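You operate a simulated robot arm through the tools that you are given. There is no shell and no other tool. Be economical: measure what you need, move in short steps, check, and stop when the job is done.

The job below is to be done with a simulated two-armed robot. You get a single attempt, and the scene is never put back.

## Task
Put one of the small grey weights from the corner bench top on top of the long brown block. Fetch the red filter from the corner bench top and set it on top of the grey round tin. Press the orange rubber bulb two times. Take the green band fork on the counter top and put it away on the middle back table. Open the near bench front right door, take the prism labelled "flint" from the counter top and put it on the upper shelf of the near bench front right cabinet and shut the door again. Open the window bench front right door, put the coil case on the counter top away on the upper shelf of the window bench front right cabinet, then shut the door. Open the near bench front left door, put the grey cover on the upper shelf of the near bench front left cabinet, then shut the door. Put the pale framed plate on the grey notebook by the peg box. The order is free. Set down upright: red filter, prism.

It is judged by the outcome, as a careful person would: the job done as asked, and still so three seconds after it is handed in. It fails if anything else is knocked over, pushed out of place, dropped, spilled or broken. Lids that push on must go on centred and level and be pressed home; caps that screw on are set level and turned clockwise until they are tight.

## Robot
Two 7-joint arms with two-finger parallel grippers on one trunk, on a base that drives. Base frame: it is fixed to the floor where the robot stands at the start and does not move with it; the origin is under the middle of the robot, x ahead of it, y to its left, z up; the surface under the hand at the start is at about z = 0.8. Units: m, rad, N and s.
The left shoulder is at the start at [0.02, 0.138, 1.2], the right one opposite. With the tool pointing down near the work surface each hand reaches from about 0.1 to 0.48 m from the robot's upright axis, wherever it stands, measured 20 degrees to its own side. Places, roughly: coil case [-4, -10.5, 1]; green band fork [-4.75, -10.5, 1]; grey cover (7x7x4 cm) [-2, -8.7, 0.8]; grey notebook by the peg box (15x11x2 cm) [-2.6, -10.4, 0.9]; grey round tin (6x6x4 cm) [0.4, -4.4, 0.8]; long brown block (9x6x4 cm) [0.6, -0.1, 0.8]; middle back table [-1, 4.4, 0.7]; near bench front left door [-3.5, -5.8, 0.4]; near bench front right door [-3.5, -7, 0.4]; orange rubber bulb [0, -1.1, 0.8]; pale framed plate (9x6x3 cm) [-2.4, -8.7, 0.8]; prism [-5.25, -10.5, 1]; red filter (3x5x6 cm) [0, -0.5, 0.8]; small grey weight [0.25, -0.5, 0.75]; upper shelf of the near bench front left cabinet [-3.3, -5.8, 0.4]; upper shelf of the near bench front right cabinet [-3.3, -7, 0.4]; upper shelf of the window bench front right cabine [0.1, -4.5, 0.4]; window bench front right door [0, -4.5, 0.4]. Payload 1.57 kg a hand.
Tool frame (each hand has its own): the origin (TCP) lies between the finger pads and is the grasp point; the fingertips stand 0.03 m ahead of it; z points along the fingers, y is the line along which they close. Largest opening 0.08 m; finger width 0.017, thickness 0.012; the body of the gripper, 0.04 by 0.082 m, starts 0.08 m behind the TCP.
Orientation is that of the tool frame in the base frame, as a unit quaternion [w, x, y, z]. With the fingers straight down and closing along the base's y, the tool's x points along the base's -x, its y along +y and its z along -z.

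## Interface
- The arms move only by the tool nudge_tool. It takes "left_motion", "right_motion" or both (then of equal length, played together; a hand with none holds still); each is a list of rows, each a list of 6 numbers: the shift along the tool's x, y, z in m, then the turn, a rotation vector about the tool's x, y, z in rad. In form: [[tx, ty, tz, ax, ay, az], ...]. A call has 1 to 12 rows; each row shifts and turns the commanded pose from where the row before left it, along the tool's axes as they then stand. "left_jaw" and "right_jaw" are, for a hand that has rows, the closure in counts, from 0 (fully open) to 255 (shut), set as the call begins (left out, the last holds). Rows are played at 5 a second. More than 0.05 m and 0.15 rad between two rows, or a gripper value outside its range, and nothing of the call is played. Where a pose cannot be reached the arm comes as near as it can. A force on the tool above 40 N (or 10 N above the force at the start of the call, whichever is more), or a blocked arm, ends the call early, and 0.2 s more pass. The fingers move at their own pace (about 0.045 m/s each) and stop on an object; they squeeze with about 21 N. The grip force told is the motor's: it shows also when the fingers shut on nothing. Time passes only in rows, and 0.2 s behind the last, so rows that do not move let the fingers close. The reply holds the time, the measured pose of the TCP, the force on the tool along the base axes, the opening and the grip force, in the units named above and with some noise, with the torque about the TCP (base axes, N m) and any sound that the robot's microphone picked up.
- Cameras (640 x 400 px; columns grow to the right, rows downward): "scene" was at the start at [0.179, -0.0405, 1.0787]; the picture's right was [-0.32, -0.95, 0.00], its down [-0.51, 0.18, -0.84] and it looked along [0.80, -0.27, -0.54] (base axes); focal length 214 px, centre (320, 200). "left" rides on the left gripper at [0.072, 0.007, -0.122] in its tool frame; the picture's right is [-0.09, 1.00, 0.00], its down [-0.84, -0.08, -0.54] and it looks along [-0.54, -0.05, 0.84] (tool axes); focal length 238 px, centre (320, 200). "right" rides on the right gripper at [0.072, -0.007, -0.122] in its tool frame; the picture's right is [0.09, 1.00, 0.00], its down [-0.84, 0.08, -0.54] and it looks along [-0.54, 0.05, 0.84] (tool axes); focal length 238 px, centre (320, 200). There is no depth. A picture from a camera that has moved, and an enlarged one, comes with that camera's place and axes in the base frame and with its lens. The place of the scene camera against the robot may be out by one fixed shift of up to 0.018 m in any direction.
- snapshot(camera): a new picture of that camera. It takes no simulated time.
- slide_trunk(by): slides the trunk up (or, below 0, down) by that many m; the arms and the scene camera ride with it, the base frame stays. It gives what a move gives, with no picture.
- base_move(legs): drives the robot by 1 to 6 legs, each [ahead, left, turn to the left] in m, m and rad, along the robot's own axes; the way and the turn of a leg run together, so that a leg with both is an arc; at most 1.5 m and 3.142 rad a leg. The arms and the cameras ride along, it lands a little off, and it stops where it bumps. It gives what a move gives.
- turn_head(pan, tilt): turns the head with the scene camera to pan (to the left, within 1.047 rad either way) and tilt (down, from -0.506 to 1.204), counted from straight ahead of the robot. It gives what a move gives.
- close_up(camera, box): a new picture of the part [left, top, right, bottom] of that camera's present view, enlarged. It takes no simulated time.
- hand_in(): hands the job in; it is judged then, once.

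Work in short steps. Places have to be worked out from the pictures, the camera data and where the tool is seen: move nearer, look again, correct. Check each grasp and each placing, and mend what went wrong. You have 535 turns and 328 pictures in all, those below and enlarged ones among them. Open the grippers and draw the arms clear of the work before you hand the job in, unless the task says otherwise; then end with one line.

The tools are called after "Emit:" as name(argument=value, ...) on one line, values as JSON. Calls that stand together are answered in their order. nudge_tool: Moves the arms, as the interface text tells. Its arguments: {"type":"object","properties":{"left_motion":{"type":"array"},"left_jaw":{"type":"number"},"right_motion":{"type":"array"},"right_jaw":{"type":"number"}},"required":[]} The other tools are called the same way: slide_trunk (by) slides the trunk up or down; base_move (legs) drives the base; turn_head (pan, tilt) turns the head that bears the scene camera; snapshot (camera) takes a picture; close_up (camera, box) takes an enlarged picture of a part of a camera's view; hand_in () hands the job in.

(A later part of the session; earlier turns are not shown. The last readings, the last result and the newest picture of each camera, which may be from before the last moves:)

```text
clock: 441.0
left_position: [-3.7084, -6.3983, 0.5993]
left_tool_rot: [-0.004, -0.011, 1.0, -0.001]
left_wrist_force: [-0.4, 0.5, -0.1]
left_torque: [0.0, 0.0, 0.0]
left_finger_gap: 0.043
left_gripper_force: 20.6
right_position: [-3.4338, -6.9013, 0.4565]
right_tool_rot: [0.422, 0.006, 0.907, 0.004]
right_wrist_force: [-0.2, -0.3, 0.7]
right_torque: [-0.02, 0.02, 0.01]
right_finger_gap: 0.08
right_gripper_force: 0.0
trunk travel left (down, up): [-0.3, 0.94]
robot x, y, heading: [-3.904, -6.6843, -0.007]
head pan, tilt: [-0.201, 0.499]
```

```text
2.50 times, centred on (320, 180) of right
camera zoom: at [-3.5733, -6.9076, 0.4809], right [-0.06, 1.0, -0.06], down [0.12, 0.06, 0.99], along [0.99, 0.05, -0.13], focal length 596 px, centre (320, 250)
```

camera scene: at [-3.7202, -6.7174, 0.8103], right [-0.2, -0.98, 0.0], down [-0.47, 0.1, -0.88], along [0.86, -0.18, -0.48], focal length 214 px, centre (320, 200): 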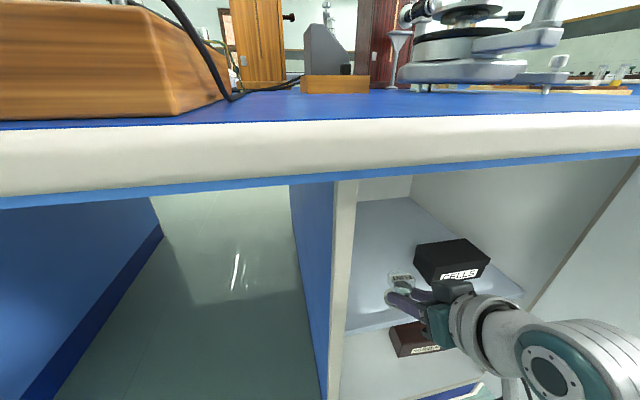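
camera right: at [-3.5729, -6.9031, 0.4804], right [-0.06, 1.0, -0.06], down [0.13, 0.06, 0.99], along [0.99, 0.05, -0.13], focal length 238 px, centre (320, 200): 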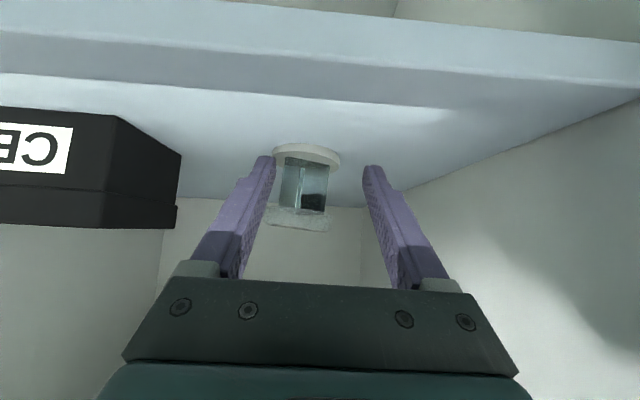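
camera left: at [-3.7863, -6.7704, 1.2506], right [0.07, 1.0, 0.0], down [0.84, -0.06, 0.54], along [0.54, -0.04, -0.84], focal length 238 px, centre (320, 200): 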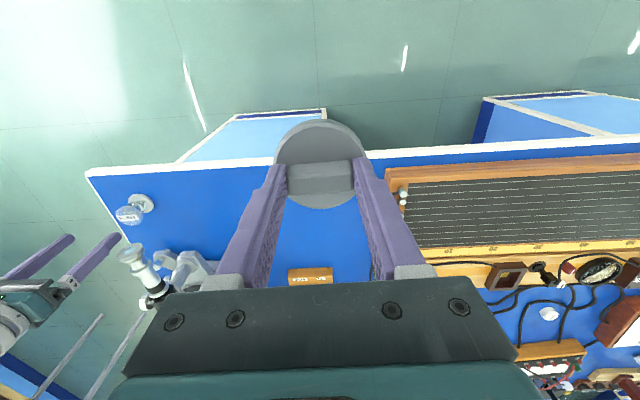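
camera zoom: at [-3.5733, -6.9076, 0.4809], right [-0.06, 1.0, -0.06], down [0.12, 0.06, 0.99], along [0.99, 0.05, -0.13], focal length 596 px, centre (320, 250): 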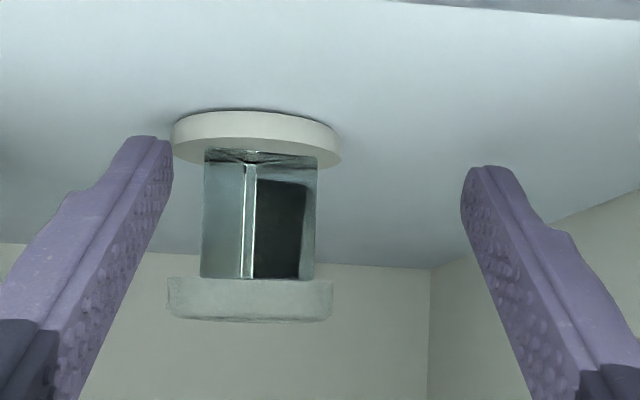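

It stands upright. I centre the fingers away from it and withdraw straight back.

Emit:
nudge_tool(right_motion=[[0, -0.014, 0, 0, 0, 0], [0.0193, 0, -0.023, 0, 0, 0], [0.0193, 0, -0.023, 0, 0, 0], [0.0193, 0, -0.023, 0, 0, 0], [0, 0, 0, 0, 0, 0]])

Emit:
snapshot(camera="right")

Emit:
base_move(legs=[[-0.35, 0, 0.006]])

Emit:
snapshot(camera="scene")

```text
clock: 442.2
left_position: [-3.7063, -6.3977, 0.6009]
left_tool_rot: [-0.003, -0.01, 1.0, -0.001]
left_wrist_force: [-0.4, 0.1, -0.1]
left_torque: [0.02, 0.02, -0.01]
left_finger_gap: 0.0431
left_gripper_force: 21.0
right_position: [-3.5241, -6.9153, 0.4563]
right_tool_rot: [0.422, 0.005, 0.906, 0.006]
right_wrist_force: [1.2, 0.0, -0.2]
right_torque: [0.05, 0.01, 0.01]
right_finger_gap: 0.0799
right_gripper_force: 0.1
trunk travel left (down, up): [-0.3, 0.94]
robot x, y, heading: [-3.9054, -6.6899, -0.005]
head pan, tilt: [-0.201, 0.499]
```

```text
181 pictures are left
camera right: at [-3.6629, -6.9214, 0.48], right [-0.06, 1.0, -0.06], down [0.12, 0.06, 0.99], along [0.99, 0.05, -0.13], focal length 238 px, centre (320, 200)
```

right: 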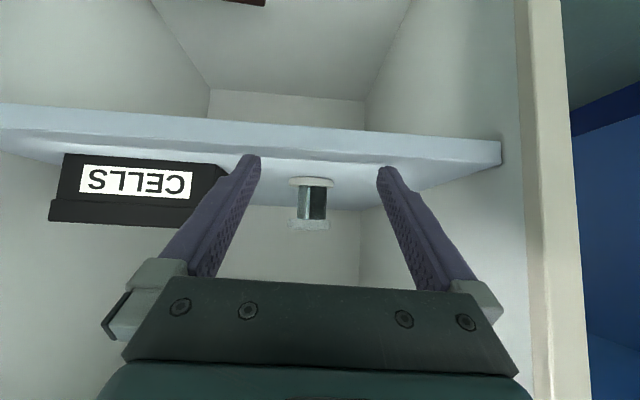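

```text
clock: 444.5
left_position: [-4.0608, -6.3955, 0.5998]
left_tool_rot: [-0.003, -0.015, 1.0, 0.0]
left_wrist_force: [0.9, -0.6, -0.9]
left_torque: [0.0, 0.02, 0.0]
left_finger_gap: 0.043
left_gripper_force: 20.7
right_position: [-3.8724, -6.9129, 0.4564]
right_tool_rot: [0.422, 0.002, 0.907, 0.007]
right_wrist_force: [0.3, 0.0, -0.2]
right_torque: [-0.01, -0.01, 0.0]
right_finger_gap: 0.0799
right_gripper_force: 0.1
trunk travel left (down, up): [-0.3, 0.94]
robot x, y, heading: [-4.2538, -6.6881, 0.004]
head pan, tilt: [-0.201, 0.499]
```

```text
180 pictures are left
camera scene: at [-4.0701, -6.7157, 0.8103], right [-0.2, -0.98, 0.0], down [-0.47, 0.09, -0.88], along [0.86, -0.17, -0.48], focal length 214 px, centre (320, 200)
```

scene: 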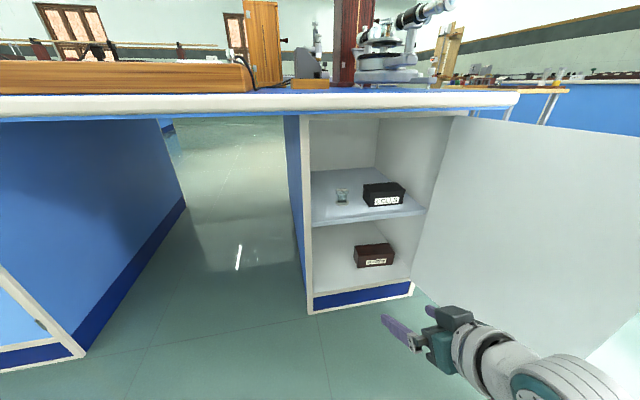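

The prism stands on the upper shelf. To close the door I close the jaws, go round to its outer side and push it shut.

Emit:
nudge_tool(right_motion=[[0, 0, 0, 0, 0, 0], [0, 0, 0, 0, 0, 0]], right_jaw=255)

Emit:
base_move(legs=[[-0.22, 0, 0], [0, -0.62, 0], [0.2, 0, 0]])

Emit:
snapshot(camera="scene")

```text
clock: 445.1
left_position: [-4.0611, -6.3949, 0.5999]
left_tool_rot: [-0.004, -0.015, 1.0, -0.002]
left_wrist_force: [-0.4, 0.9, -0.8]
left_torque: [0.01, 0.0, -0.01]
left_finger_gap: 0.0431
left_gripper_force: 21.1
right_position: [-3.8718, -6.9121, 0.4563]
right_tool_rot: [0.423, 0.0, 0.906, 0.008]
right_wrist_force: [0.3, -0.1, 0.3]
right_torque: [0.0, -0.06, 0.01]
right_finger_gap: 0.0278
right_gripper_force: 0.1
trunk travel left (down, up): [-0.3, 0.94]
robot x, y, heading: [-4.2539, -6.6869, -0.0]
head pan, tilt: [-0.201, 0.499]
```

```text
clock: 451.1
left_position: [-4.0751, -7.0198, 0.5996]
left_tool_rot: [-0.004, -0.015, 1.0, -0.002]
left_wrist_force: [0.0, -0.1, -0.5]
left_torque: [0.04, 0.01, 0.0]
left_finger_gap: 0.043
left_gripper_force: 20.9
right_position: [-3.8853, -7.5368, 0.455]
right_tool_rot: [0.423, 0.0, 0.906, 0.008]
right_wrist_force: [0.1, -0.2, -0.8]
right_torque: [0.03, 0.0, -0.03]
right_finger_gap: 0.0001
right_gripper_force: 20.6
trunk travel left (down, up): [-0.3, 0.94]
robot x, y, heading: [-4.2683, -7.3107, 0.01]
head pan, tilt: [-0.201, 0.499]
```

```text
179 pictures are left
camera scene: at [-4.0841, -7.34, 0.8103], right [-0.19, -0.98, 0.0], down [-0.47, 0.09, -0.88], along [0.86, -0.17, -0.48], focal length 214 px, centre (320, 200)
```

scene: 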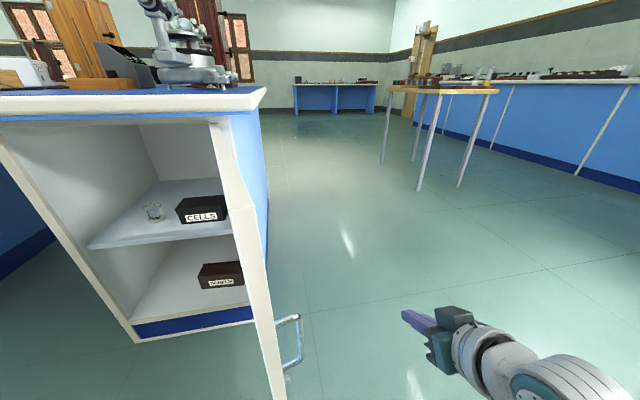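

Door edge and handle lie left of the hand. I strafe left to swing the door inward.

Emit:
base_move(legs=[[0, 0.15, 0], [0, 0.06, 0], [0, 0.06, 0], [0, 0.08, 0], [0, 0.08, 0]])

Emit:
snapshot(camera="scene")

```text
clock: 454.9
left_position: [-4.0774, -6.5912, 0.5993]
left_tool_rot: [-0.004, -0.015, 1.0, -0.002]
left_wrist_force: [-0.8, 0.1, -0.5]
left_torque: [-0.01, 0.03, 0.03]
left_finger_gap: 0.0431
left_gripper_force: 21.3
right_position: [-3.8882, -7.1076, 0.4566]
right_tool_rot: [0.423, -0.001, 0.906, 0.008]
right_wrist_force: [-0.2, -0.4, 0.1]
right_torque: [0.0, -0.02, -0.02]
right_finger_gap: 0.0001
right_gripper_force: 20.8
trunk travel left (down, up): [-0.3, 0.94]
robot x, y, heading: [-4.271, -6.8838, 0.006]
head pan, tilt: [-0.201, 0.499]
```

```text
178 pictures are left
camera scene: at [-4.0866, -6.9108, 0.8103], right [-0.19, -0.98, 0.0], down [-0.47, 0.09, -0.88], along [0.86, -0.17, -0.48], focal length 214 px, centre (320, 200)
```

scene: 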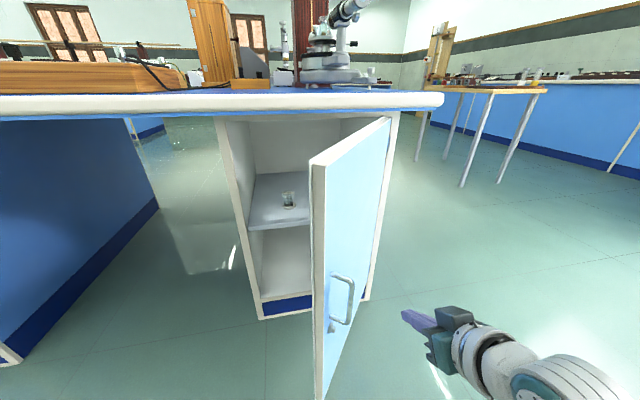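

The door is at ~48°. I push diagonally forward-left to close it.

Emit:
base_move(legs=[[0.08, 0.1, 0], [0.06, 0.06, 0], [0.06, 0.05, 0], [0.05, 0.03, 0]])

Emit:
snapshot(camera="scene")

```text
clock: 458.1
left_position: [-3.8304, -6.3484, 0.5996]
left_tool_rot: [-0.005, -0.016, 1.0, -0.001]
left_wrist_force: [0.4, -0.6, -0.7]
left_torque: [-0.02, 0.03, 0.01]
left_finger_gap: 0.0433
left_gripper_force: 20.5
right_position: [-3.6411, -6.8647, 0.4563]
right_tool_rot: [0.422, -0.001, 0.906, 0.009]
right_wrist_force: [-0.3, 0.1, -0.1]
right_torque: [0.03, 0.04, -0.07]
right_finger_gap: 0.0001
right_gripper_force: 20.5
trunk travel left (down, up): [-0.3, 0.94]
robot x, y, heading: [-4.025, -6.6405, 0.003]
head pan, tilt: [-0.201, 0.499]
```

```text
177 pictures are left
camera scene: at [-3.8394, -6.6684, 0.8103], right [-0.19, -0.98, 0.0], down [-0.47, 0.09, -0.88], along [0.86, -0.17, -0.48], focal length 214 px, centre (320, 200)
```

scene: 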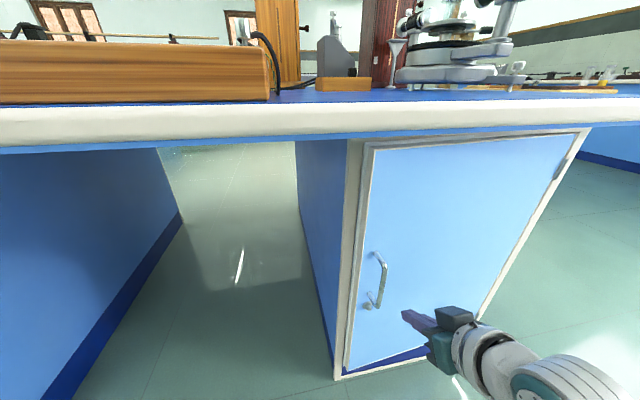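

Almost shut. I push straight forward the rest.

Emit:
base_move(legs=[[0.05, 0, 0], [0.03, 0, 0], [0.03, 0, 0]])

Emit:
snapshot(camera="scene")

```text
clock: 460.0
left_position: [-3.7294, -6.3503, 0.5987]
left_tool_rot: [-0.007, -0.015, 1.0, -0.002]
left_wrist_force: [0.3, 0.8, 0.0]
left_torque: [-0.01, -0.04, 0.02]
left_finger_gap: 0.043
left_gripper_force: 21.1
right_position: [-3.5565, -6.8662, 0.4401]
right_tool_rot: [0.398, 0.001, 0.917, 0.006]
right_wrist_force: [-26.3, -0.7, 6.4]
right_torque: [0.02, 0.21, -0.03]
right_finger_gap: 0.0004
right_gripper_force: 21.2
trunk travel left (down, up): [-0.3, 0.94]
robot x, y, heading: [-3.9139, -6.6394, 0.004]
head pan, tilt: [-0.201, 0.499]
stopped in leg 3: the force on the tool passed its limit at 106 N (the readings are from after the stop); the commanded pose is now the measured one
```

```text
176 pictures are left
camera scene: at [-3.7382, -6.6691, 0.809], right [-0.2, -0.98, 0.0], down [-0.48, 0.09, -0.87], along [0.86, -0.17, -0.48], focal length 214 px, centre (320, 200)
```

scene: 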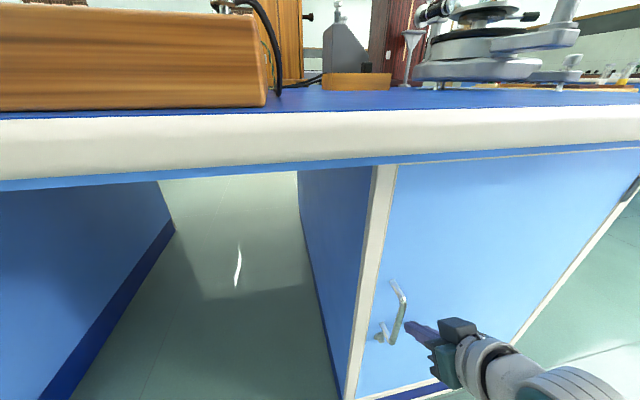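

Firmly shut. Now the cover must change hands for the left cabinet: I'll set it on the bench's free strip with the left hand. I back off, raise the trunk and move over.

Emit:
base_move(legs=[[-0.4, 0, 0]])

Emit:
slide_trunk(by=0.4)

Emit:
slide_trunk(by=0.05)

Emit:
base_move(legs=[[0, -0.57, 0], [0.3, 0, 0]])

Emit:
turn_head(pan=0.1, tilt=0.8)

Emit:
snapshot(camera="scene")

Emit:
snapshot(camera="left")

```text
clock: 462.5
left_position: [-4.1167, -6.3507, 0.5999]
left_tool_rot: [-0.004, -0.014, 1.0, -0.002]
left_wrist_force: [-0.2, 0.2, 0.1]
left_torque: [-0.03, 0.04, -0.02]
left_finger_gap: 0.0431
left_gripper_force: 20.7
right_position: [-3.938, -6.8663, 0.4458]
right_tool_rot: [0.407, 0.002, 0.913, 0.007]
right_wrist_force: [-0.2, -0.7, -0.1]
right_torque: [-0.03, 0.0, -0.01]
right_finger_gap: 0.0
right_gripper_force: 20.9
trunk travel left (down, up): [-0.3, 0.94]
robot x, y, heading: [-4.3069, -6.638, -0.002]
head pan, tilt: [-0.201, 0.499]
```

```text
clock: 466.3
left_position: [-4.1168, -6.3506, 1.0001]
left_tool_rot: [-0.004, -0.015, 1.0, -0.002]
left_wrist_force: [0.3, 1.1, -1.0]
left_torque: [-0.01, -0.02, -0.02]
left_finger_gap: 0.0431
left_gripper_force: 20.9
right_position: [-3.9385, -6.8664, 0.847]
right_tool_rot: [0.407, 0.002, 0.913, 0.007]
right_wrist_force: [-1.2, -0.6, -0.7]
right_torque: [0.0, 0.05, 0.0]
right_finger_gap: 0.0001
right_gripper_force: 20.8
trunk travel left (down, up): [-0.7, 0.54]
robot x, y, heading: [-4.3104, -6.6386, 0.004]
head pan, tilt: [-0.201, 0.499]
```

```text
clock: 467.3
left_position: [-4.1163, -6.3489, 1.0495]
left_tool_rot: [-0.002, -0.014, 1.0, -0.002]
left_wrist_force: [0.6, 0.6, -0.9]
left_torque: [0.02, -0.03, 0.02]
left_finger_gap: 0.0429
left_gripper_force: 21.2
right_position: [-3.9389, -6.8677, 0.897]
right_tool_rot: [0.407, 0.002, 0.913, 0.007]
right_wrist_force: [0.2, 0.7, 0.4]
right_torque: [-0.05, -0.02, 0.02]
right_finger_gap: 0.0
right_gripper_force: 21.0
trunk travel left (down, up): [-0.75, 0.49]
robot x, y, heading: [-4.3124, -6.6455, -0.003]
head pan, tilt: [-0.201, 0.499]
```

```text
clock: 472.1
left_position: [-3.814, -6.9146, 1.0505]
left_tool_rot: [-0.004, -0.006, 1.0, -0.002]
left_wrist_force: [-0.4, 0.1, -0.2]
left_torque: [-0.03, -0.02, 0.04]
left_finger_gap: 0.043
left_gripper_force: 21.4
right_position: [-3.6442, -7.4345, 0.8963]
right_tool_rot: [0.408, 0.009, 0.913, 0.004]
right_wrist_force: [0.6, 0.3, -0.2]
right_torque: [-0.02, 0.02, 0.0]
right_finger_gap: 0.0
right_gripper_force: 20.8
trunk travel left (down, up): [-0.75, 0.49]
robot x, y, heading: [-4.0118, -7.2054, -0.014]
head pan, tilt: [-0.201, 0.499]
```

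```text
clock: 472.9
left_position: [-3.8136, -6.9161, 1.0502]
left_tool_rot: [-0.004, -0.006, 1.0, -0.002]
left_wrist_force: [0.3, -0.6, -0.4]
left_torque: [0.02, 0.02, 0.02]
left_finger_gap: 0.0431
left_gripper_force: 21.3
right_position: [-3.6439, -7.4341, 0.8972]
right_tool_rot: [0.407, 0.009, 0.913, 0.004]
right_wrist_force: [0.0, -0.4, -0.3]
right_torque: [-0.02, -0.01, 0.01]
right_finger_gap: 0.0
right_gripper_force: 21.0
trunk travel left (down, up): [-0.75, 0.49]
robot x, y, heading: [-4.0093, -7.2038, -0.017]
head pan, tilt: [0.099, 0.799]
```

```text
175 pictures are left
camera scene: at [-3.837, -7.2088, 1.2344], right [0.09, -1.0, 0.0], down [-0.71, -0.06, -0.7], along [0.7, 0.06, -0.72], focal length 214 px, centre (320, 200)
```

scene: 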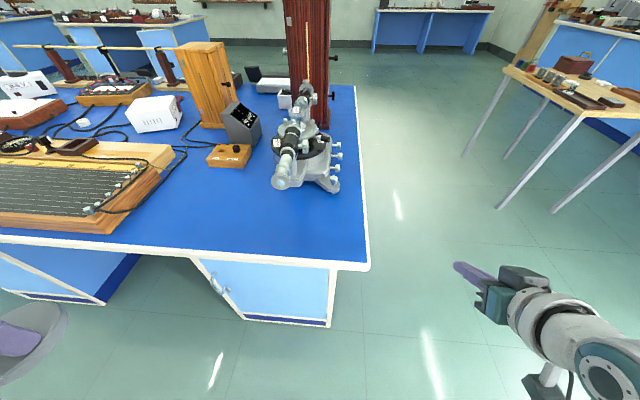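

```text
174 pictures are left
camera left: at [-3.8852, -6.9095, 1.1711], right [0.08, 1.0, 0.0], down [0.84, -0.07, 0.54], along [0.53, -0.05, -0.84], focal length 238 px, centre (320, 200)
```

left: 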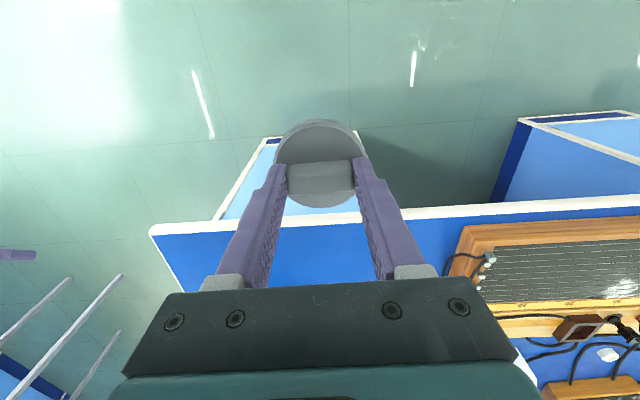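

I advance the base 0.11 and extend the left arm 0.16, then lower the cover toward the bench strip.

Emit:
base_move(legs=[[0.11, 0, 0.015]])

Emit:
nudge_tool(left_motion=[[-0.04, -0.005, 0, 0, 0, 0], [-0.04, -0.005, 0, 0, 0, 0], [-0.04, -0.005, 0.02, 0, 0, 0], [-0.035, 0, 0.03, 0, 0, 0], [0, 0, 0.04, 0, 0, 0], [0, 0, 0.04, 0, 0, 0], [0, 0, 0, 0, 0, 0]])

Emit:
snapshot(camera="left")

Emit:
close_up(camera="scene", box=[100, 120, 380, 320])

```text
clock: 474.1
left_position: [-3.7084, -6.9132, 1.0502]
left_tool_rot: [-0.003, -0.013, 1.0, -0.002]
left_wrist_force: [0.1, -0.5, 0.1]
left_torque: [-0.06, 0.01, -0.01]
left_finger_gap: 0.0428
left_gripper_force: 21.3
right_position: [-3.5306, -7.4301, 0.8974]
right_tool_rot: [0.408, 0.003, 0.913, 0.006]
right_wrist_force: [0.0, -0.4, -0.5]
right_torque: [0.02, -0.03, 0.01]
right_finger_gap: 0.0001
right_gripper_force: 20.9
trunk travel left (down, up): [-0.75, 0.49]
robot x, y, heading: [-3.9009, -7.206, -0.004]
head pan, tilt: [0.099, 0.799]
```

```text
clock: 475.7
left_position: [-3.555, -6.9259, 0.9186]
left_tool_rot: [-0.003, -0.013, 1.0, -0.002]
left_wrist_force: [-0.4, 0.5, 0.6]
left_torque: [0.0, -0.03, 0.01]
left_finger_gap: 0.0431
left_gripper_force: 21.0
right_position: [-3.5316, -7.4306, 0.8973]
right_tool_rot: [0.407, 0.003, 0.913, 0.006]
right_wrist_force: [-0.4, 0.2, -0.3]
right_torque: [-0.01, 0.05, -0.05]
right_finger_gap: 0.0
right_gripper_force: 20.9
trunk travel left (down, up): [-0.75, 0.49]
robot x, y, heading: [-3.903, -7.2019, 0.002]
head pan, tilt: [0.099, 0.799]
```

```text
173 pictures are left
camera left: at [-3.6269, -6.9203, 1.0401], right [0.07, 1.0, 0.0], down [0.84, -0.05, 0.54], along [0.54, -0.04, -0.84], focal length 238 px, centre (320, 200)
```

left: 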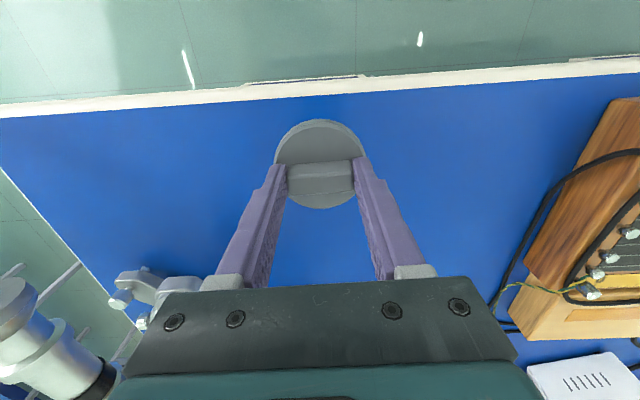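

```text
2.00 times, centred on (240, 220) of scene
camera zoom: at [-3.7273, -7.207, 1.2343], right [0.1, -1.0, 0.0], down [-0.71, -0.07, -0.7], along [0.69, 0.07, -0.72], focal length 429 px, centre (480, 160)
```

zoom: 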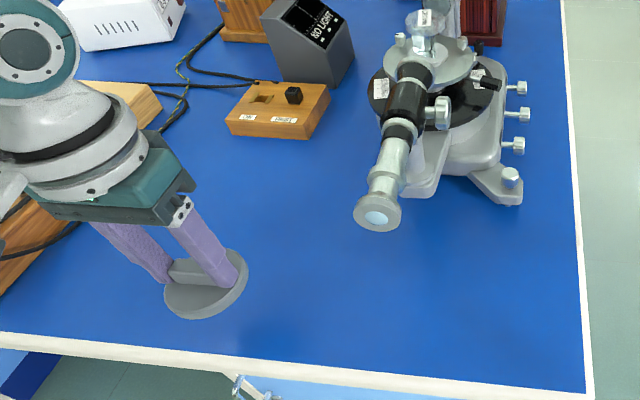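

The spot is free. I lower to the bench and release.

Emit:
nudge_tool(left_motion=[[0, 0, 0.02, 0, 0, 0], [0, 0, 0.02, 0, 0, 0], [0, 0, 0.012, 0, 0, 0], [0, 0, 0, 0, 0, 0]])

Emit:
nudge_tool(left_motion=[[0, 0, 0.004, 0, 0, 0], [0, 0, 0.003, 0, 0, 0], [0, 0, 0, 0, 0, 0]])

Emit:
nudge_tool(left_motion=[[0, 0, 0.003, 0, 0, 0], [0, 0, 0.003, 0, 0, 0], [0, 0, 0, 0, 0, 0]])

```text
clock: 476.7
left_position: [-3.554, -6.9255, 0.8668]
left_tool_rot: [-0.003, -0.013, 1.0, -0.002]
left_wrist_force: [0.2, -0.4, -0.5]
left_torque: [0.02, 0.0, 0.0]
left_finger_gap: 0.043
left_gripper_force: 20.8
right_position: [-3.5306, -7.4313, 0.8972]
right_tool_rot: [0.408, 0.004, 0.913, 0.006]
right_wrist_force: [0.1, -0.3, 0.3]
right_torque: [-0.01, -0.01, 0.01]
right_finger_gap: 0.0
right_gripper_force: 20.7
trunk travel left (down, up): [-0.75, 0.49]
robot x, y, heading: [-3.9014, -7.2005, 0.001]
head pan, tilt: [0.099, 0.799]
```

```text
clock: 477.5
left_position: [-3.5535, -6.9248, 0.8597]
left_tool_rot: [-0.003, -0.013, 1.0, -0.001]
left_wrist_force: [0.4, -0.4, -0.5]
left_torque: [-0.01, 0.0, 0.01]
left_finger_gap: 0.043
left_gripper_force: 20.4
right_position: [-3.5317, -7.4304, 0.8981]
right_tool_rot: [0.407, 0.003, 0.913, 0.006]
right_wrist_force: [0.4, -0.5, -0.9]
right_torque: [0.0, 0.02, -0.02]
right_finger_gap: 0.0
right_gripper_force: 21.2
trunk travel left (down, up): [-0.75, 0.49]
robot x, y, heading: [-3.903, -7.2048, -0.003]
head pan, tilt: [0.099, 0.799]
```

```text
clock: 478.3
left_position: [-3.554, -6.9267, 0.8536]
left_tool_rot: [-0.004, -0.013, 1.0, -0.002]
left_wrist_force: [-0.5, 0.6, -2.1]
left_torque: [-0.02, 0.01, 0.0]
left_finger_gap: 0.043
left_gripper_force: 21.4
right_position: [-3.5312, -7.4309, 0.8967]
right_tool_rot: [0.407, 0.003, 0.913, 0.007]
right_wrist_force: [-0.3, 0.6, 0.1]
right_torque: [-0.01, 0.03, -0.02]
right_finger_gap: 0.0
right_gripper_force: 21.0
trunk travel left (down, up): [-0.75, 0.49]
robot x, y, heading: [-3.9014, -7.2029, 0.004]
head pan, tilt: [0.099, 0.799]
```

Emit:
nudge_tool(left_motion=[[0, 0, 0.003, 0, 0, 0], [0, 0, 0.003, 0, 0, 0], [0, 0, 0, 0, 0, 0]])

Emit:
nudge_tool(left_motion=[[0, 0, 0.003, 0, 0, 0], [0, 0, 0.003, 0, 0, 0], [0, 0, 0, 0, 0, 0]])

```text
clock: 479.1
left_position: [-3.5556, -6.9268, 0.8485]
left_tool_rot: [-0.005, -0.013, 1.0, 0.0]
left_wrist_force: [0.2, -1.1, -0.4]
left_torque: [0.02, 0.01, -0.02]
left_finger_gap: 0.043
left_gripper_force: 21.4
left hand out of reach, approached as far as the arm can: row 2
right_position: [-3.5316, -7.4305, 0.8967]
right_tool_rot: [0.407, 0.003, 0.913, 0.007]
right_wrist_force: [0.0, -0.3, 0.5]
right_torque: [-0.01, 0.03, -0.02]
right_finger_gap: 0.0001
right_gripper_force: 21.1
trunk travel left (down, up): [-0.75, 0.49]
robot x, y, heading: [-3.9018, -7.2046, -0.001]
head pan, tilt: [0.099, 0.799]
```

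```text
clock: 479.9
left_position: [-3.5557, -6.9273, 0.8457]
left_tool_rot: [-0.003, -0.013, 1.0, -0.002]
left_wrist_force: [-0.9, -0.5, 0.6]
left_torque: [0.02, -0.05, -0.01]
left_finger_gap: 0.0429
left_gripper_force: 20.7
left hand out of reach, approached as far as the arm can: row 2
right_position: [-3.5312, -7.4297, 0.897]
right_tool_rot: [0.408, 0.003, 0.913, 0.006]
right_wrist_force: [-0.6, -0.6, 0.2]
right_torque: [-0.01, 0.0, -0.02]
right_finger_gap: 0.0001
right_gripper_force: 20.6
trunk travel left (down, up): [-0.75, 0.49]
robot x, y, heading: [-3.9028, -7.2055, -0.003]
head pan, tilt: [0.099, 0.799]
```

The left arm is at its limit; I lower with the trunk in small steps.

Emit:
slide_trunk(by=-0.008)

Emit:
slide_trunk(by=-0.005)

Emit:
close_up(camera="scene", box=[140, 200, 260, 320])

```text
clock: 480.4
left_position: [-3.5532, -6.9267, 0.8439]
left_tool_rot: [-0.003, -0.014, 1.0, -0.002]
left_wrist_force: [-2.8, 1.1, 10.4]
left_torque: [0.18, 0.07, 0.02]
left_finger_gap: 0.0432
left_gripper_force: 21.4
right_position: [-3.5308, -7.4296, 0.8919]
right_tool_rot: [0.407, 0.002, 0.913, 0.007]
right_wrist_force: [-0.5, -0.7, 1.1]
right_torque: [0.05, 0.02, 0.0]
right_finger_gap: 0.0
right_gripper_force: 20.9
trunk travel left (down, up): [-0.745, 0.495]
robot x, y, heading: [-3.9025, -7.2046, 0.002]
head pan, tilt: [0.099, 0.799]
stopped: the force on the tool passed its limit at 64 N (the readings are from after the stop); the commanded pose is now the measured one
```

```text
clock: 480.7
left_position: [-3.5549, -6.9263, 0.8443]
left_tool_rot: [-0.004, -0.014, 1.0, -0.002]
left_wrist_force: [-3.3, -0.8, 12.3]
left_torque: [0.27, 0.15, 0.05]
left_finger_gap: 0.0428
left_gripper_force: 21.3
right_position: [-3.5313, -7.4304, 0.8895]
right_tool_rot: [0.408, 0.003, 0.913, 0.007]
right_wrist_force: [-0.3, -0.7, -0.3]
right_torque: [0.02, 0.01, -0.02]
right_finger_gap: 0.0002
right_gripper_force: 21.2
trunk travel left (down, up): [-0.744, 0.496]
robot x, y, heading: [-3.9032, -7.2036, 0.002]
head pan, tilt: [0.099, 0.799]
stopped: the force on the tool passed its limit at 52 N (the readings are from after the stop); the commanded pose is now the measured one
```

```text
3.33 times, centred on (200, 260) of scene
camera zoom: at [-3.7275, -7.2066, 1.2279], right [0.1, -0.99, 0.0], down [-0.71, -0.07, -0.7], along [0.69, 0.07, -0.72], focal length 715 px, centre (720, 0)
```

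zoom: 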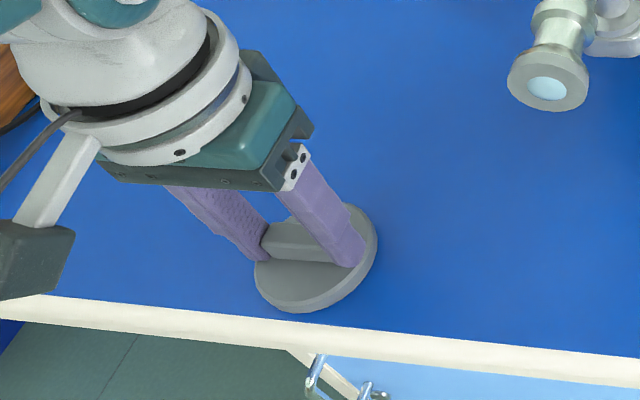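

It rests on the bench. I open the left jaws a bit and rise.

Emit:
nudge_tool(left_motion=[[0, 0, 0, 0, 0, 0], [0, 0, 0, 0, 0, 0], [0, 0, 0, 0, 0, 0]], left_jaw=70)

Emit:
slide_trunk(by=0.1)

Emit:
close_up(camera="scene", box=[140, 160, 300, 320])

```text
clock: 481.5
left_position: [-3.5524, -6.9287, 0.8441]
left_tool_rot: [-0.004, -0.014, 1.0, -0.003]
left_wrist_force: [-0.6, -5.4, 16.3]
left_torque: [0.2, 0.01, 0.0]
left_finger_gap: 0.0531
left_gripper_force: 0.0
right_position: [-3.5292, -7.4308, 0.8908]
right_tool_rot: [0.408, 0.003, 0.913, 0.006]
right_wrist_force: [-0.5, -0.8, 0.3]
right_torque: [-0.01, -0.01, 0.01]
right_finger_gap: 0.0001
right_gripper_force: 21.1
trunk travel left (down, up): [-0.744, 0.496]
robot x, y, heading: [-3.9028, -7.2044, -0.001]
head pan, tilt: [0.099, 0.799]
```

```text
clock: 482.8
left_position: [-3.5555, -6.9281, 0.9426]
left_tool_rot: [-0.004, -0.013, 1.0, -0.004]
left_wrist_force: [-0.5, 0.2, 0.5]
left_torque: [0.0, 0.02, 0.0]
left_finger_gap: 0.0579
left_gripper_force: 0.0
right_position: [-3.5315, -7.4307, 0.9889]
right_tool_rot: [0.407, 0.003, 0.913, 0.006]
right_wrist_force: [-0.4, 0.2, -0.9]
right_torque: [0.03, 0.0, -0.03]
right_finger_gap: 0.0
right_gripper_force: 20.9
trunk travel left (down, up): [-0.844, 0.396]
robot x, y, heading: [-3.9018, -7.2037, 0.001]
head pan, tilt: [0.099, 0.799]
```

```text
2.50 times, centred on (220, 240) of scene
camera zoom: at [-3.7276, -7.2071, 1.3279], right [0.1, -0.99, 0.0], down [-0.71, -0.07, -0.7], along [0.69, 0.07, -0.72], focal length 536 px, centre (570, 100)
```

zoom: 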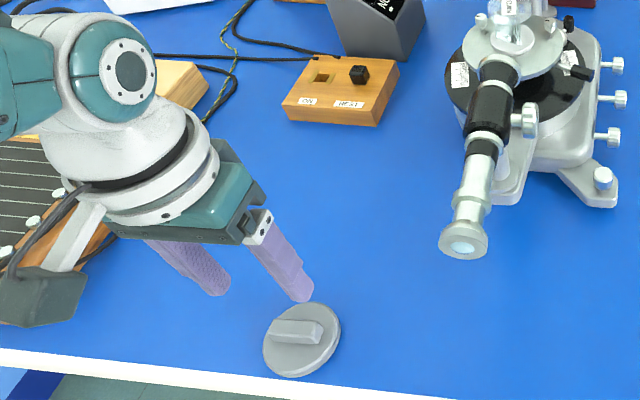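

The cover rests there. I retract the left hand, back off, go to the left cabinet and lower, to open its door.

Emit:
nudge_tool(left_motion=[[0.0, 0, -0.04, 0, 0, 0], [0.04, 0, -0.02, 0, 0, 0], [0.04, 0, 0, 0, 0, 0], [0.04, 0.01, 0, 0, 0, 0], [0.04, 0.01, 0, 0, 0, 0], [0, 0, 0, 0, 0, 0]])

Emit:
base_move(legs=[[-0.5, 0, 0], [0, 1.5, 0]])

Emit:
slide_trunk(by=-0.4)

Emit:
slide_trunk(by=-0.199)

Emit:
turn_head(pan=0, tilt=0.3)

Emit:
snapshot(camera="scene")

```text
clock: 484.2
left_position: [-3.7153, -6.9123, 1.0058]
left_tool_rot: [-0.005, -0.014, 1.0, -0.003]
left_wrist_force: [0.4, -0.2, -0.8]
left_torque: [0.01, 0.0, 0.01]
left_finger_gap: 0.0578
left_gripper_force: 0.0
right_position: [-3.5321, -7.4294, 0.9904]
right_tool_rot: [0.407, 0.003, 0.913, 0.006]
right_wrist_force: [0.2, 0.3, 0.0]
right_torque: [0.0, 0.01, 0.04]
right_finger_gap: 0.0002
right_gripper_force: 20.4
trunk travel left (down, up): [-0.844, 0.396]
robot x, y, heading: [-3.9028, -7.204, 0.0]
head pan, tilt: [0.099, 0.799]
```

```text
clock: 494.0
left_position: [-4.1641, -5.4449, 1.0055]
left_tool_rot: [-0.006, 0.004, 1.0, -0.004]
left_wrist_force: [0.1, 0.8, 1.0]
left_torque: [0.0, -0.03, 0.02]
left_finger_gap: 0.0579
left_gripper_force: 0.1
right_position: [-3.9986, -5.97, 0.9897]
right_tool_rot: [0.408, 0.018, 0.913, 0.0]
right_wrist_force: [-0.5, -0.7, 0.0]
right_torque: [0.02, 0.01, -0.01]
right_finger_gap: 0.0
right_gripper_force: 20.5
trunk travel left (down, up): [-0.844, 0.396]
robot x, y, heading: [-4.3666, -5.728, -0.035]
head pan, tilt: [0.099, 0.799]
```

```text
clock: 497.9
left_position: [-4.1642, -5.4457, 0.6073]
left_tool_rot: [-0.005, 0.004, 1.0, -0.003]
left_wrist_force: [-1.3, -0.3, -0.2]
left_torque: [0.02, -0.04, -0.05]
left_finger_gap: 0.0579
left_gripper_force: 0.0
right_position: [-3.9996, -5.9708, 0.5894]
right_tool_rot: [0.407, 0.019, 0.913, -0.001]
right_wrist_force: [0.1, -0.8, 0.0]
right_torque: [-0.04, 0.03, 0.0]
right_finger_gap: 0.0
right_gripper_force: 20.9
trunk travel left (down, up): [-0.444, 0.796]
robot x, y, heading: [-4.3561, -5.7297, -0.04]
head pan, tilt: [0.099, 0.799]
```

```text
clock: 500.0
left_position: [-4.1632, -5.4467, 0.4073]
left_tool_rot: [-0.006, 0.005, 1.0, -0.003]
left_wrist_force: [0.6, -0.2, -0.1]
left_torque: [-0.02, 0.0, 0.03]
left_finger_gap: 0.0581
left_gripper_force: 0.1
right_position: [-3.9991, -5.9703, 0.3919]
right_tool_rot: [0.406, 0.019, 0.914, -0.001]
right_wrist_force: [0.4, -0.1, -0.1]
right_torque: [-0.02, -0.01, 0.02]
right_finger_gap: 0.0
right_gripper_force: 20.7
trunk travel left (down, up): [-0.245, 0.995]
robot x, y, heading: [-4.3652, -5.7306, -0.03]
head pan, tilt: [0.099, 0.799]
```

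```text
clock: 501.0
left_position: [-4.1626, -5.446, 0.4063]
left_tool_rot: [-0.006, 0.004, 1.0, -0.004]
left_wrist_force: [-0.5, 0.0, 0.0]
left_torque: [-0.02, 0.04, -0.03]
left_finger_gap: 0.0578
left_gripper_force: 0.1
right_position: [-3.9999, -5.9701, 0.3907]
right_tool_rot: [0.407, 0.019, 0.913, 0.0]
right_wrist_force: [-0.3, 0.0, -0.4]
right_torque: [-0.05, 0.01, 0.0]
right_finger_gap: 0.0
right_gripper_force: 21.0
trunk travel left (down, up): [-0.245, 0.995]
robot x, y, heading: [-4.363, -5.7337, -0.035]
head pan, tilt: [0.0, 0.3]
```

```text
169 pictures are left
camera scene: at [-4.1737, -5.7491, 0.7732], right [-0.04, -1.0, 0.0], down [-0.3, 0.01, -0.95], along [0.95, -0.03, -0.3], focal length 214 px, centre (320, 200)
```

scene: 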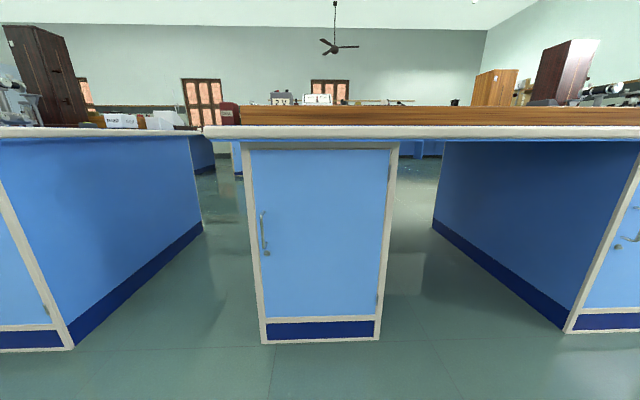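

Handle ≈(-3.565, -5.58, 0.475). I pitch the right hand level, raise it and bring it nearer the middle; then line up with the handle.

Emit:
nudge_tool(right_motion=[[0, 0.01, 0, 0, -0.146, 0], [0, 0.02, 0, 0, -0.146, 0], [0, 0.02, 0, 0, -0.146, 0], [0, 0.02, 0, 0, -0.146, 0], [0, 0.02, 0, 0, -0.146, 0], [-0.04, 0, 0, 0, 0, 0], [-0.045, 0, 0, 0, 0, 0], [0, 0, 0, 0, 0, 0]], right_jaw=0)

Emit:
base_move(legs=[[0, 0, 0.035], [0, 0.3, 0]])

Emit:
snapshot(camera="right")

```text
clock: 502.8
left_position: [-4.1642, -5.4458, 0.4071]
left_tool_rot: [-0.005, 0.004, 1.0, -0.002]
left_wrist_force: [-0.1, -0.6, 0.8]
left_torque: [0.01, 0.0, 0.02]
left_finger_gap: 0.0579
left_gripper_force: 0.1
right_position: [-4.0115, -5.891, 0.5155]
right_tool_rot: [0.706, 0.017, 0.708, -0.007]
right_wrist_force: [-0.6, -0.7, 0.0]
right_torque: [-0.01, 0.02, -0.03]
right_finger_gap: 0.0801
right_gripper_force: 0.1
right hand out of reach, approached as far as the arm can: row 4, 5
trunk travel left (down, up): [-0.245, 0.995]
robot x, y, heading: [-4.3614, -5.7314, -0.038]
head pan, tilt: [0.0, 0.3]
```

```text
clock: 505.2
left_position: [-4.1721, -5.1371, 0.406]
left_tool_rot: [-0.006, -0.014, 1.0, -0.004]
left_wrist_force: [-0.7, 0.1, -1.1]
left_torque: [0.01, 0.01, -0.02]
left_finger_gap: 0.0582
left_gripper_force: 0.0
right_position: [-4.0056, -5.5774, 0.516]
right_tool_rot: [0.707, 0.005, 0.708, 0.004]
right_wrist_force: [0.3, -0.4, -0.4]
right_torque: [0.01, 0.01, 0.0]
right_finger_gap: 0.0802
right_gripper_force: 0.0
trunk travel left (down, up): [-0.245, 0.995]
robot x, y, heading: [-4.3596, -5.4319, 0.001]
head pan, tilt: [0.0, 0.3]
```

```text
168 pictures are left
camera right: at [-4.1268, -5.5826, 0.4446], right [0.0, 1.0, -0.08], down [-0.54, 0.07, 0.84], along [0.84, 0.04, 0.54], focal length 238 px, centre (320, 200)
```

right: 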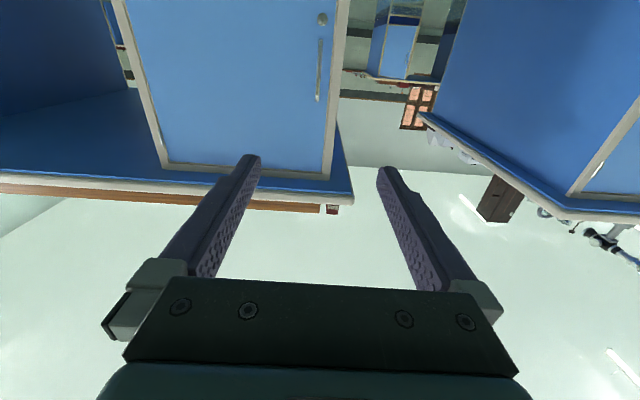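

Bar at y≈-5.583. I trim the hand and drive 0.28 forward.

Emit:
nudge_tool(right_motion=[[0.02, -0.003, 0.02, 0, 0, 0], [0.018, -0.003, 0.025, 0, 0, 0], [0, 0, 0, 0, 0, 0]])

Emit:
base_move(legs=[[0.28, 0, 0]])

Emit:
snapshot(camera="right")

```text
clock: 506.0
left_position: [-4.174, -5.1375, 0.4064]
left_tool_rot: [-0.005, -0.012, 1.0, -0.004]
left_wrist_force: [-0.1, -0.4, -0.6]
left_torque: [-0.03, -0.04, 0.01]
left_finger_gap: 0.0581
left_gripper_force: 0.0
right_position: [-3.9608, -5.5819, 0.4756]
right_tool_rot: [0.706, 0.005, 0.708, 0.004]
right_wrist_force: [-0.5, 0.2, 0.0]
right_torque: [0.04, 0.0, -0.03]
right_finger_gap: 0.0798
right_gripper_force: 0.1
trunk travel left (down, up): [-0.245, 0.995]
robot x, y, heading: [-4.3631, -5.4297, 0.002]
head pan, tilt: [0.0, 0.3]
```

```text
clock: 507.9
left_position: [-3.898, -5.1386, 0.4061]
left_tool_rot: [-0.006, -0.012, 1.0, -0.004]
left_wrist_force: [0.4, 0.2, -1.0]
left_torque: [0.03, 0.04, 0.01]
left_finger_gap: 0.0579
left_gripper_force: 0.0
right_position: [-3.6849, -5.5824, 0.4763]
right_tool_rot: [0.706, 0.006, 0.708, 0.003]
right_wrist_force: [-0.1, 0.7, -0.1]
right_torque: [0.03, -0.02, -0.02]
right_finger_gap: 0.0801
right_gripper_force: 0.1
trunk travel left (down, up): [-0.245, 0.995]
robot x, y, heading: [-4.0856, -5.4288, -0.005]
head pan, tilt: [0.0, 0.3]
```

```text
167 pictures are left
camera right: at [-3.8066, -5.5879, 0.4046], right [0.0, 1.0, -0.08], down [-0.54, 0.07, 0.84], along [0.84, 0.04, 0.54], focal length 238 px, centre (320, 200)
```

right: 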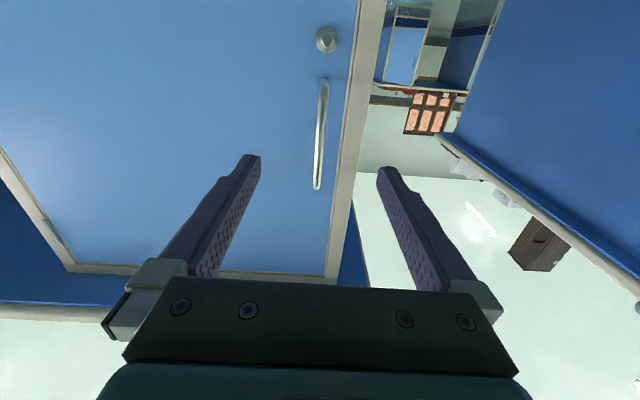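

Aligned as before. I go forward 0.113, close on the bar, and pull along the arc.

Emit:
base_move(legs=[[0.113, 0, 0]])

Emit:
nudge_tool(right_motion=[[0, 0, 0.004, 0, 0, 0], [0, 0, 0, 0, 0, 0], [0, 0, 0, 0, 0, 0], [0, 0, 0, 0, 0, 0], [0, 0, 0, 0, 0, 0], [0, 0, 0, 0, 0, 0]], right_jaw=255)

Emit:
base_move(legs=[[-0.08, -0.007, 0], [-0.08, -0.025, 0]])

Emit:
snapshot(camera="scene")

```text
clock: 509.1
left_position: [-3.7854, -5.1389, 0.4066]
left_tool_rot: [-0.006, -0.012, 1.0, -0.003]
left_wrist_force: [-0.2, 0.1, -0.4]
left_torque: [-0.01, 0.0, -0.01]
left_finger_gap: 0.0584
left_gripper_force: 0.1
right_position: [-3.5735, -5.5831, 0.4755]
right_tool_rot: [0.706, 0.006, 0.708, 0.004]
right_wrist_force: [-0.8, 0.7, -0.9]
right_torque: [0.02, -0.01, -0.01]
right_finger_gap: 0.0799
right_gripper_force: 0.1
trunk travel left (down, up): [-0.245, 0.995]
robot x, y, heading: [-3.974, -5.4295, -0.006]
head pan, tilt: [0.0, 0.3]
```

```text
clock: 510.6
left_position: [-3.7846, -5.1381, 0.4075]
left_tool_rot: [-0.006, -0.012, 1.0, -0.004]
left_wrist_force: [0.0, 0.0, -0.1]
left_torque: [-0.02, 0.01, 0.0]
left_finger_gap: 0.0583
left_gripper_force: 0.2
right_position: [-3.5679, -5.5825, 0.4761]
right_tool_rot: [0.706, 0.005, 0.708, 0.006]
right_wrist_force: [-0.8, 1.7, 1.2]
right_torque: [-0.51, 0.11, 0.02]
right_finger_gap: 0.0099
right_gripper_force: 27.5
trunk travel left (down, up): [-0.245, 0.995]
robot x, y, heading: [-3.9732, -5.4263, -0.0]
head pan, tilt: [0.0, 0.3]
```

```text
clock: 512.3
left_position: [-3.9364, -5.1809, 0.4052]
left_tool_rot: [-0.004, -0.011, 1.0, -0.007]
left_wrist_force: [-0.5, -0.4, 0.3]
left_torque: [0.0, -0.02, -0.04]
left_finger_gap: 0.0579
left_gripper_force: 0.1
right_position: [-3.7218, -5.6276, 0.4773]
right_tool_rot: [0.706, 0.006, 0.708, -0.001]
right_wrist_force: [14.1, -26.0, -14.5]
right_torque: [-0.34, 0.06, -0.02]
right_finger_gap: 0.0098
right_gripper_force: 27.6
trunk travel left (down, up): [-0.245, 0.995]
robot x, y, heading: [-4.1307, -5.4585, -0.005]
head pan, tilt: [0.0, 0.3]
```

```text
166 pictures are left
camera scene: at [-3.939, -5.4817, 0.7737], right [0.0, -1.0, 0.01], down [-0.29, -0.01, -0.96], along [0.96, -0.01, -0.29], focal length 214 px, centre (320, 200)
```

scene: 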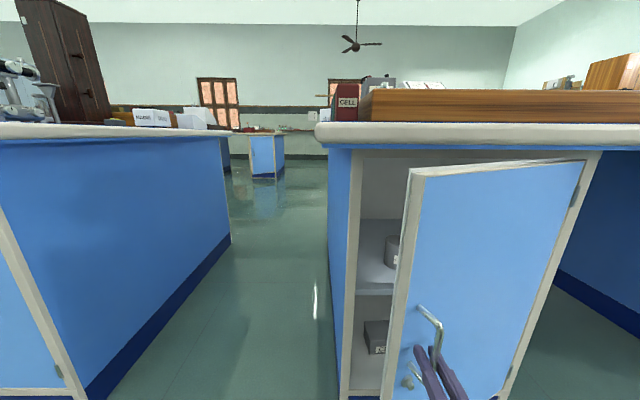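

Open ~21°. The grip can still turn on the bar, so I keep pulling along the arc to ~50°.

Emit:
base_move(legs=[[-0.05, -0.04, 0], [-0.05, -0.05, 0], [-0.045, -0.06, 0]])

Emit:
snapshot(camera="scene")

```text
clock: 514.5
left_position: [-4.0839, -5.3193, 0.4075]
left_tool_rot: [-0.005, -0.012, 1.0, -0.004]
left_wrist_force: [0.1, -0.6, -0.8]
left_torque: [-0.02, 0.01, 0.03]
left_finger_gap: 0.058
left_gripper_force: 0.0
right_position: [-3.8693, -5.7677, 0.4749]
right_tool_rot: [0.705, 0.009, 0.709, 0.001]
right_wrist_force: [1.0, -1.3, 8.8]
right_torque: [-0.52, -0.47, 0.08]
right_finger_gap: 0.0101
right_gripper_force: 28.2
trunk travel left (down, up): [-0.245, 0.995]
robot x, y, heading: [-4.2726, -5.6067, -0.004]
head pan, tilt: [0.0, 0.3]
```

```text
165 pictures are left
camera scene: at [-4.0861, -5.623, 0.7734], right [0.0, -1.0, 0.0], down [-0.29, 0.0, -0.96], along [0.96, 0.0, -0.29], focal length 214 px, centre (320, 200)
```

scene: 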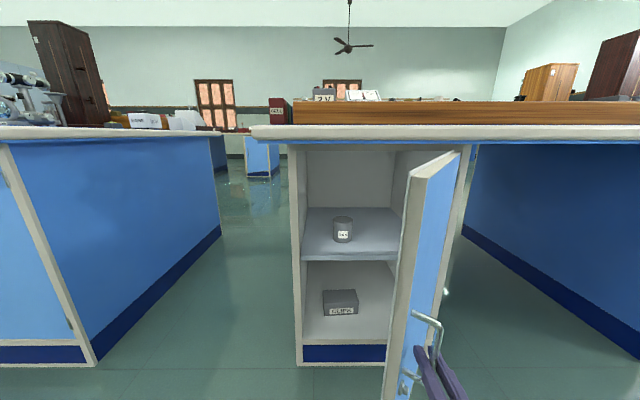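

~60° open. I continue a bit further.

Emit:
base_move(legs=[[-0.03, -0.07, 0], [-0.02, -0.07, 0]])

Emit:
nudge_tool(right_motion=[[0, 0, 0, 0, 0, 0], [0, 0, 0, 0, 0, 0], [0, 0, 0, 0, 0, 0]], right_jaw=100)

Emit:
base_move(legs=[[-0.12, 0, 0]])

Emit:
snapshot(camera="scene")

```text
clock: 516.2
left_position: [-4.136, -5.4558, 0.4075]
left_tool_rot: [-0.006, -0.012, 1.0, -0.003]
left_wrist_force: [0.4, 0.6, 0.2]
left_torque: [0.02, -0.02, 0.01]
left_finger_gap: 0.058
left_gripper_force: 0.1
right_position: [-3.9197, -5.9047, 0.4743]
right_tool_rot: [0.705, 0.007, 0.709, 0.003]
right_wrist_force: [1.7, 0.5, -0.3]
right_torque: [-0.48, -0.55, 0.16]
right_finger_gap: 0.0101
right_gripper_force: 28.4
trunk travel left (down, up): [-0.245, 0.995]
robot x, y, heading: [-4.3236, -5.7514, -0.002]
head pan, tilt: [0.0, 0.3]
```

```text
clock: 517.0
left_position: [-4.1373, -5.4575, 0.4072]
left_tool_rot: [-0.005, -0.012, 1.0, -0.002]
left_wrist_force: [-0.5, 0.5, 0.1]
left_torque: [0.04, 0.02, 0.03]
left_finger_gap: 0.0576
left_gripper_force: 0.0
right_position: [-3.9206, -5.9056, 0.4738]
right_tool_rot: [0.705, 0.007, 0.709, 0.003]
right_wrist_force: [0.4, 0.9, 0.6]
right_torque: [-0.02, -0.01, 0.0]
right_finger_gap: 0.0489
right_gripper_force: 0.0
trunk travel left (down, up): [-0.245, 0.995]
robot x, y, heading: [-4.3262, -5.7463, -0.002]
head pan, tilt: [0.0, 0.3]
```

```text
clock: 518.2
left_position: [-4.2567, -5.4574, 0.4073]
left_tool_rot: [-0.004, -0.011, 1.0, -0.003]
left_wrist_force: [0.5, -0.2, -0.1]
left_torque: [0.0, 0.02, -0.04]
left_finger_gap: 0.0581
left_gripper_force: 0.1
right_position: [-4.0409, -5.9053, 0.4755]
right_tool_rot: [0.705, 0.009, 0.709, 0.001]
right_wrist_force: [-0.3, 0.8, -0.9]
right_torque: [-0.01, -0.01, 0.01]
right_finger_gap: 0.0487
right_gripper_force: 0.1
trunk travel left (down, up): [-0.245, 0.995]
robot x, y, heading: [-4.442, -5.7473, -0.001]
head pan, tilt: [0.0, 0.3]
```

```text
164 pictures are left
camera scene: at [-4.2573, -5.7616, 0.7734], right [0.0, -1.0, 0.0], down [-0.3, 0.0, -0.96], along [0.96, 0.0, -0.3], focal length 214 px, centre (320, 200)
```

scene: 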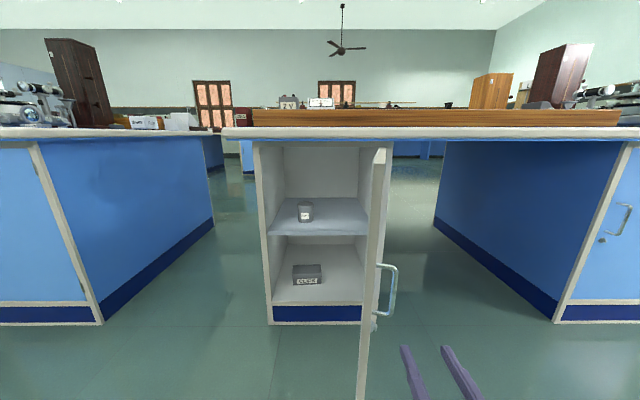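

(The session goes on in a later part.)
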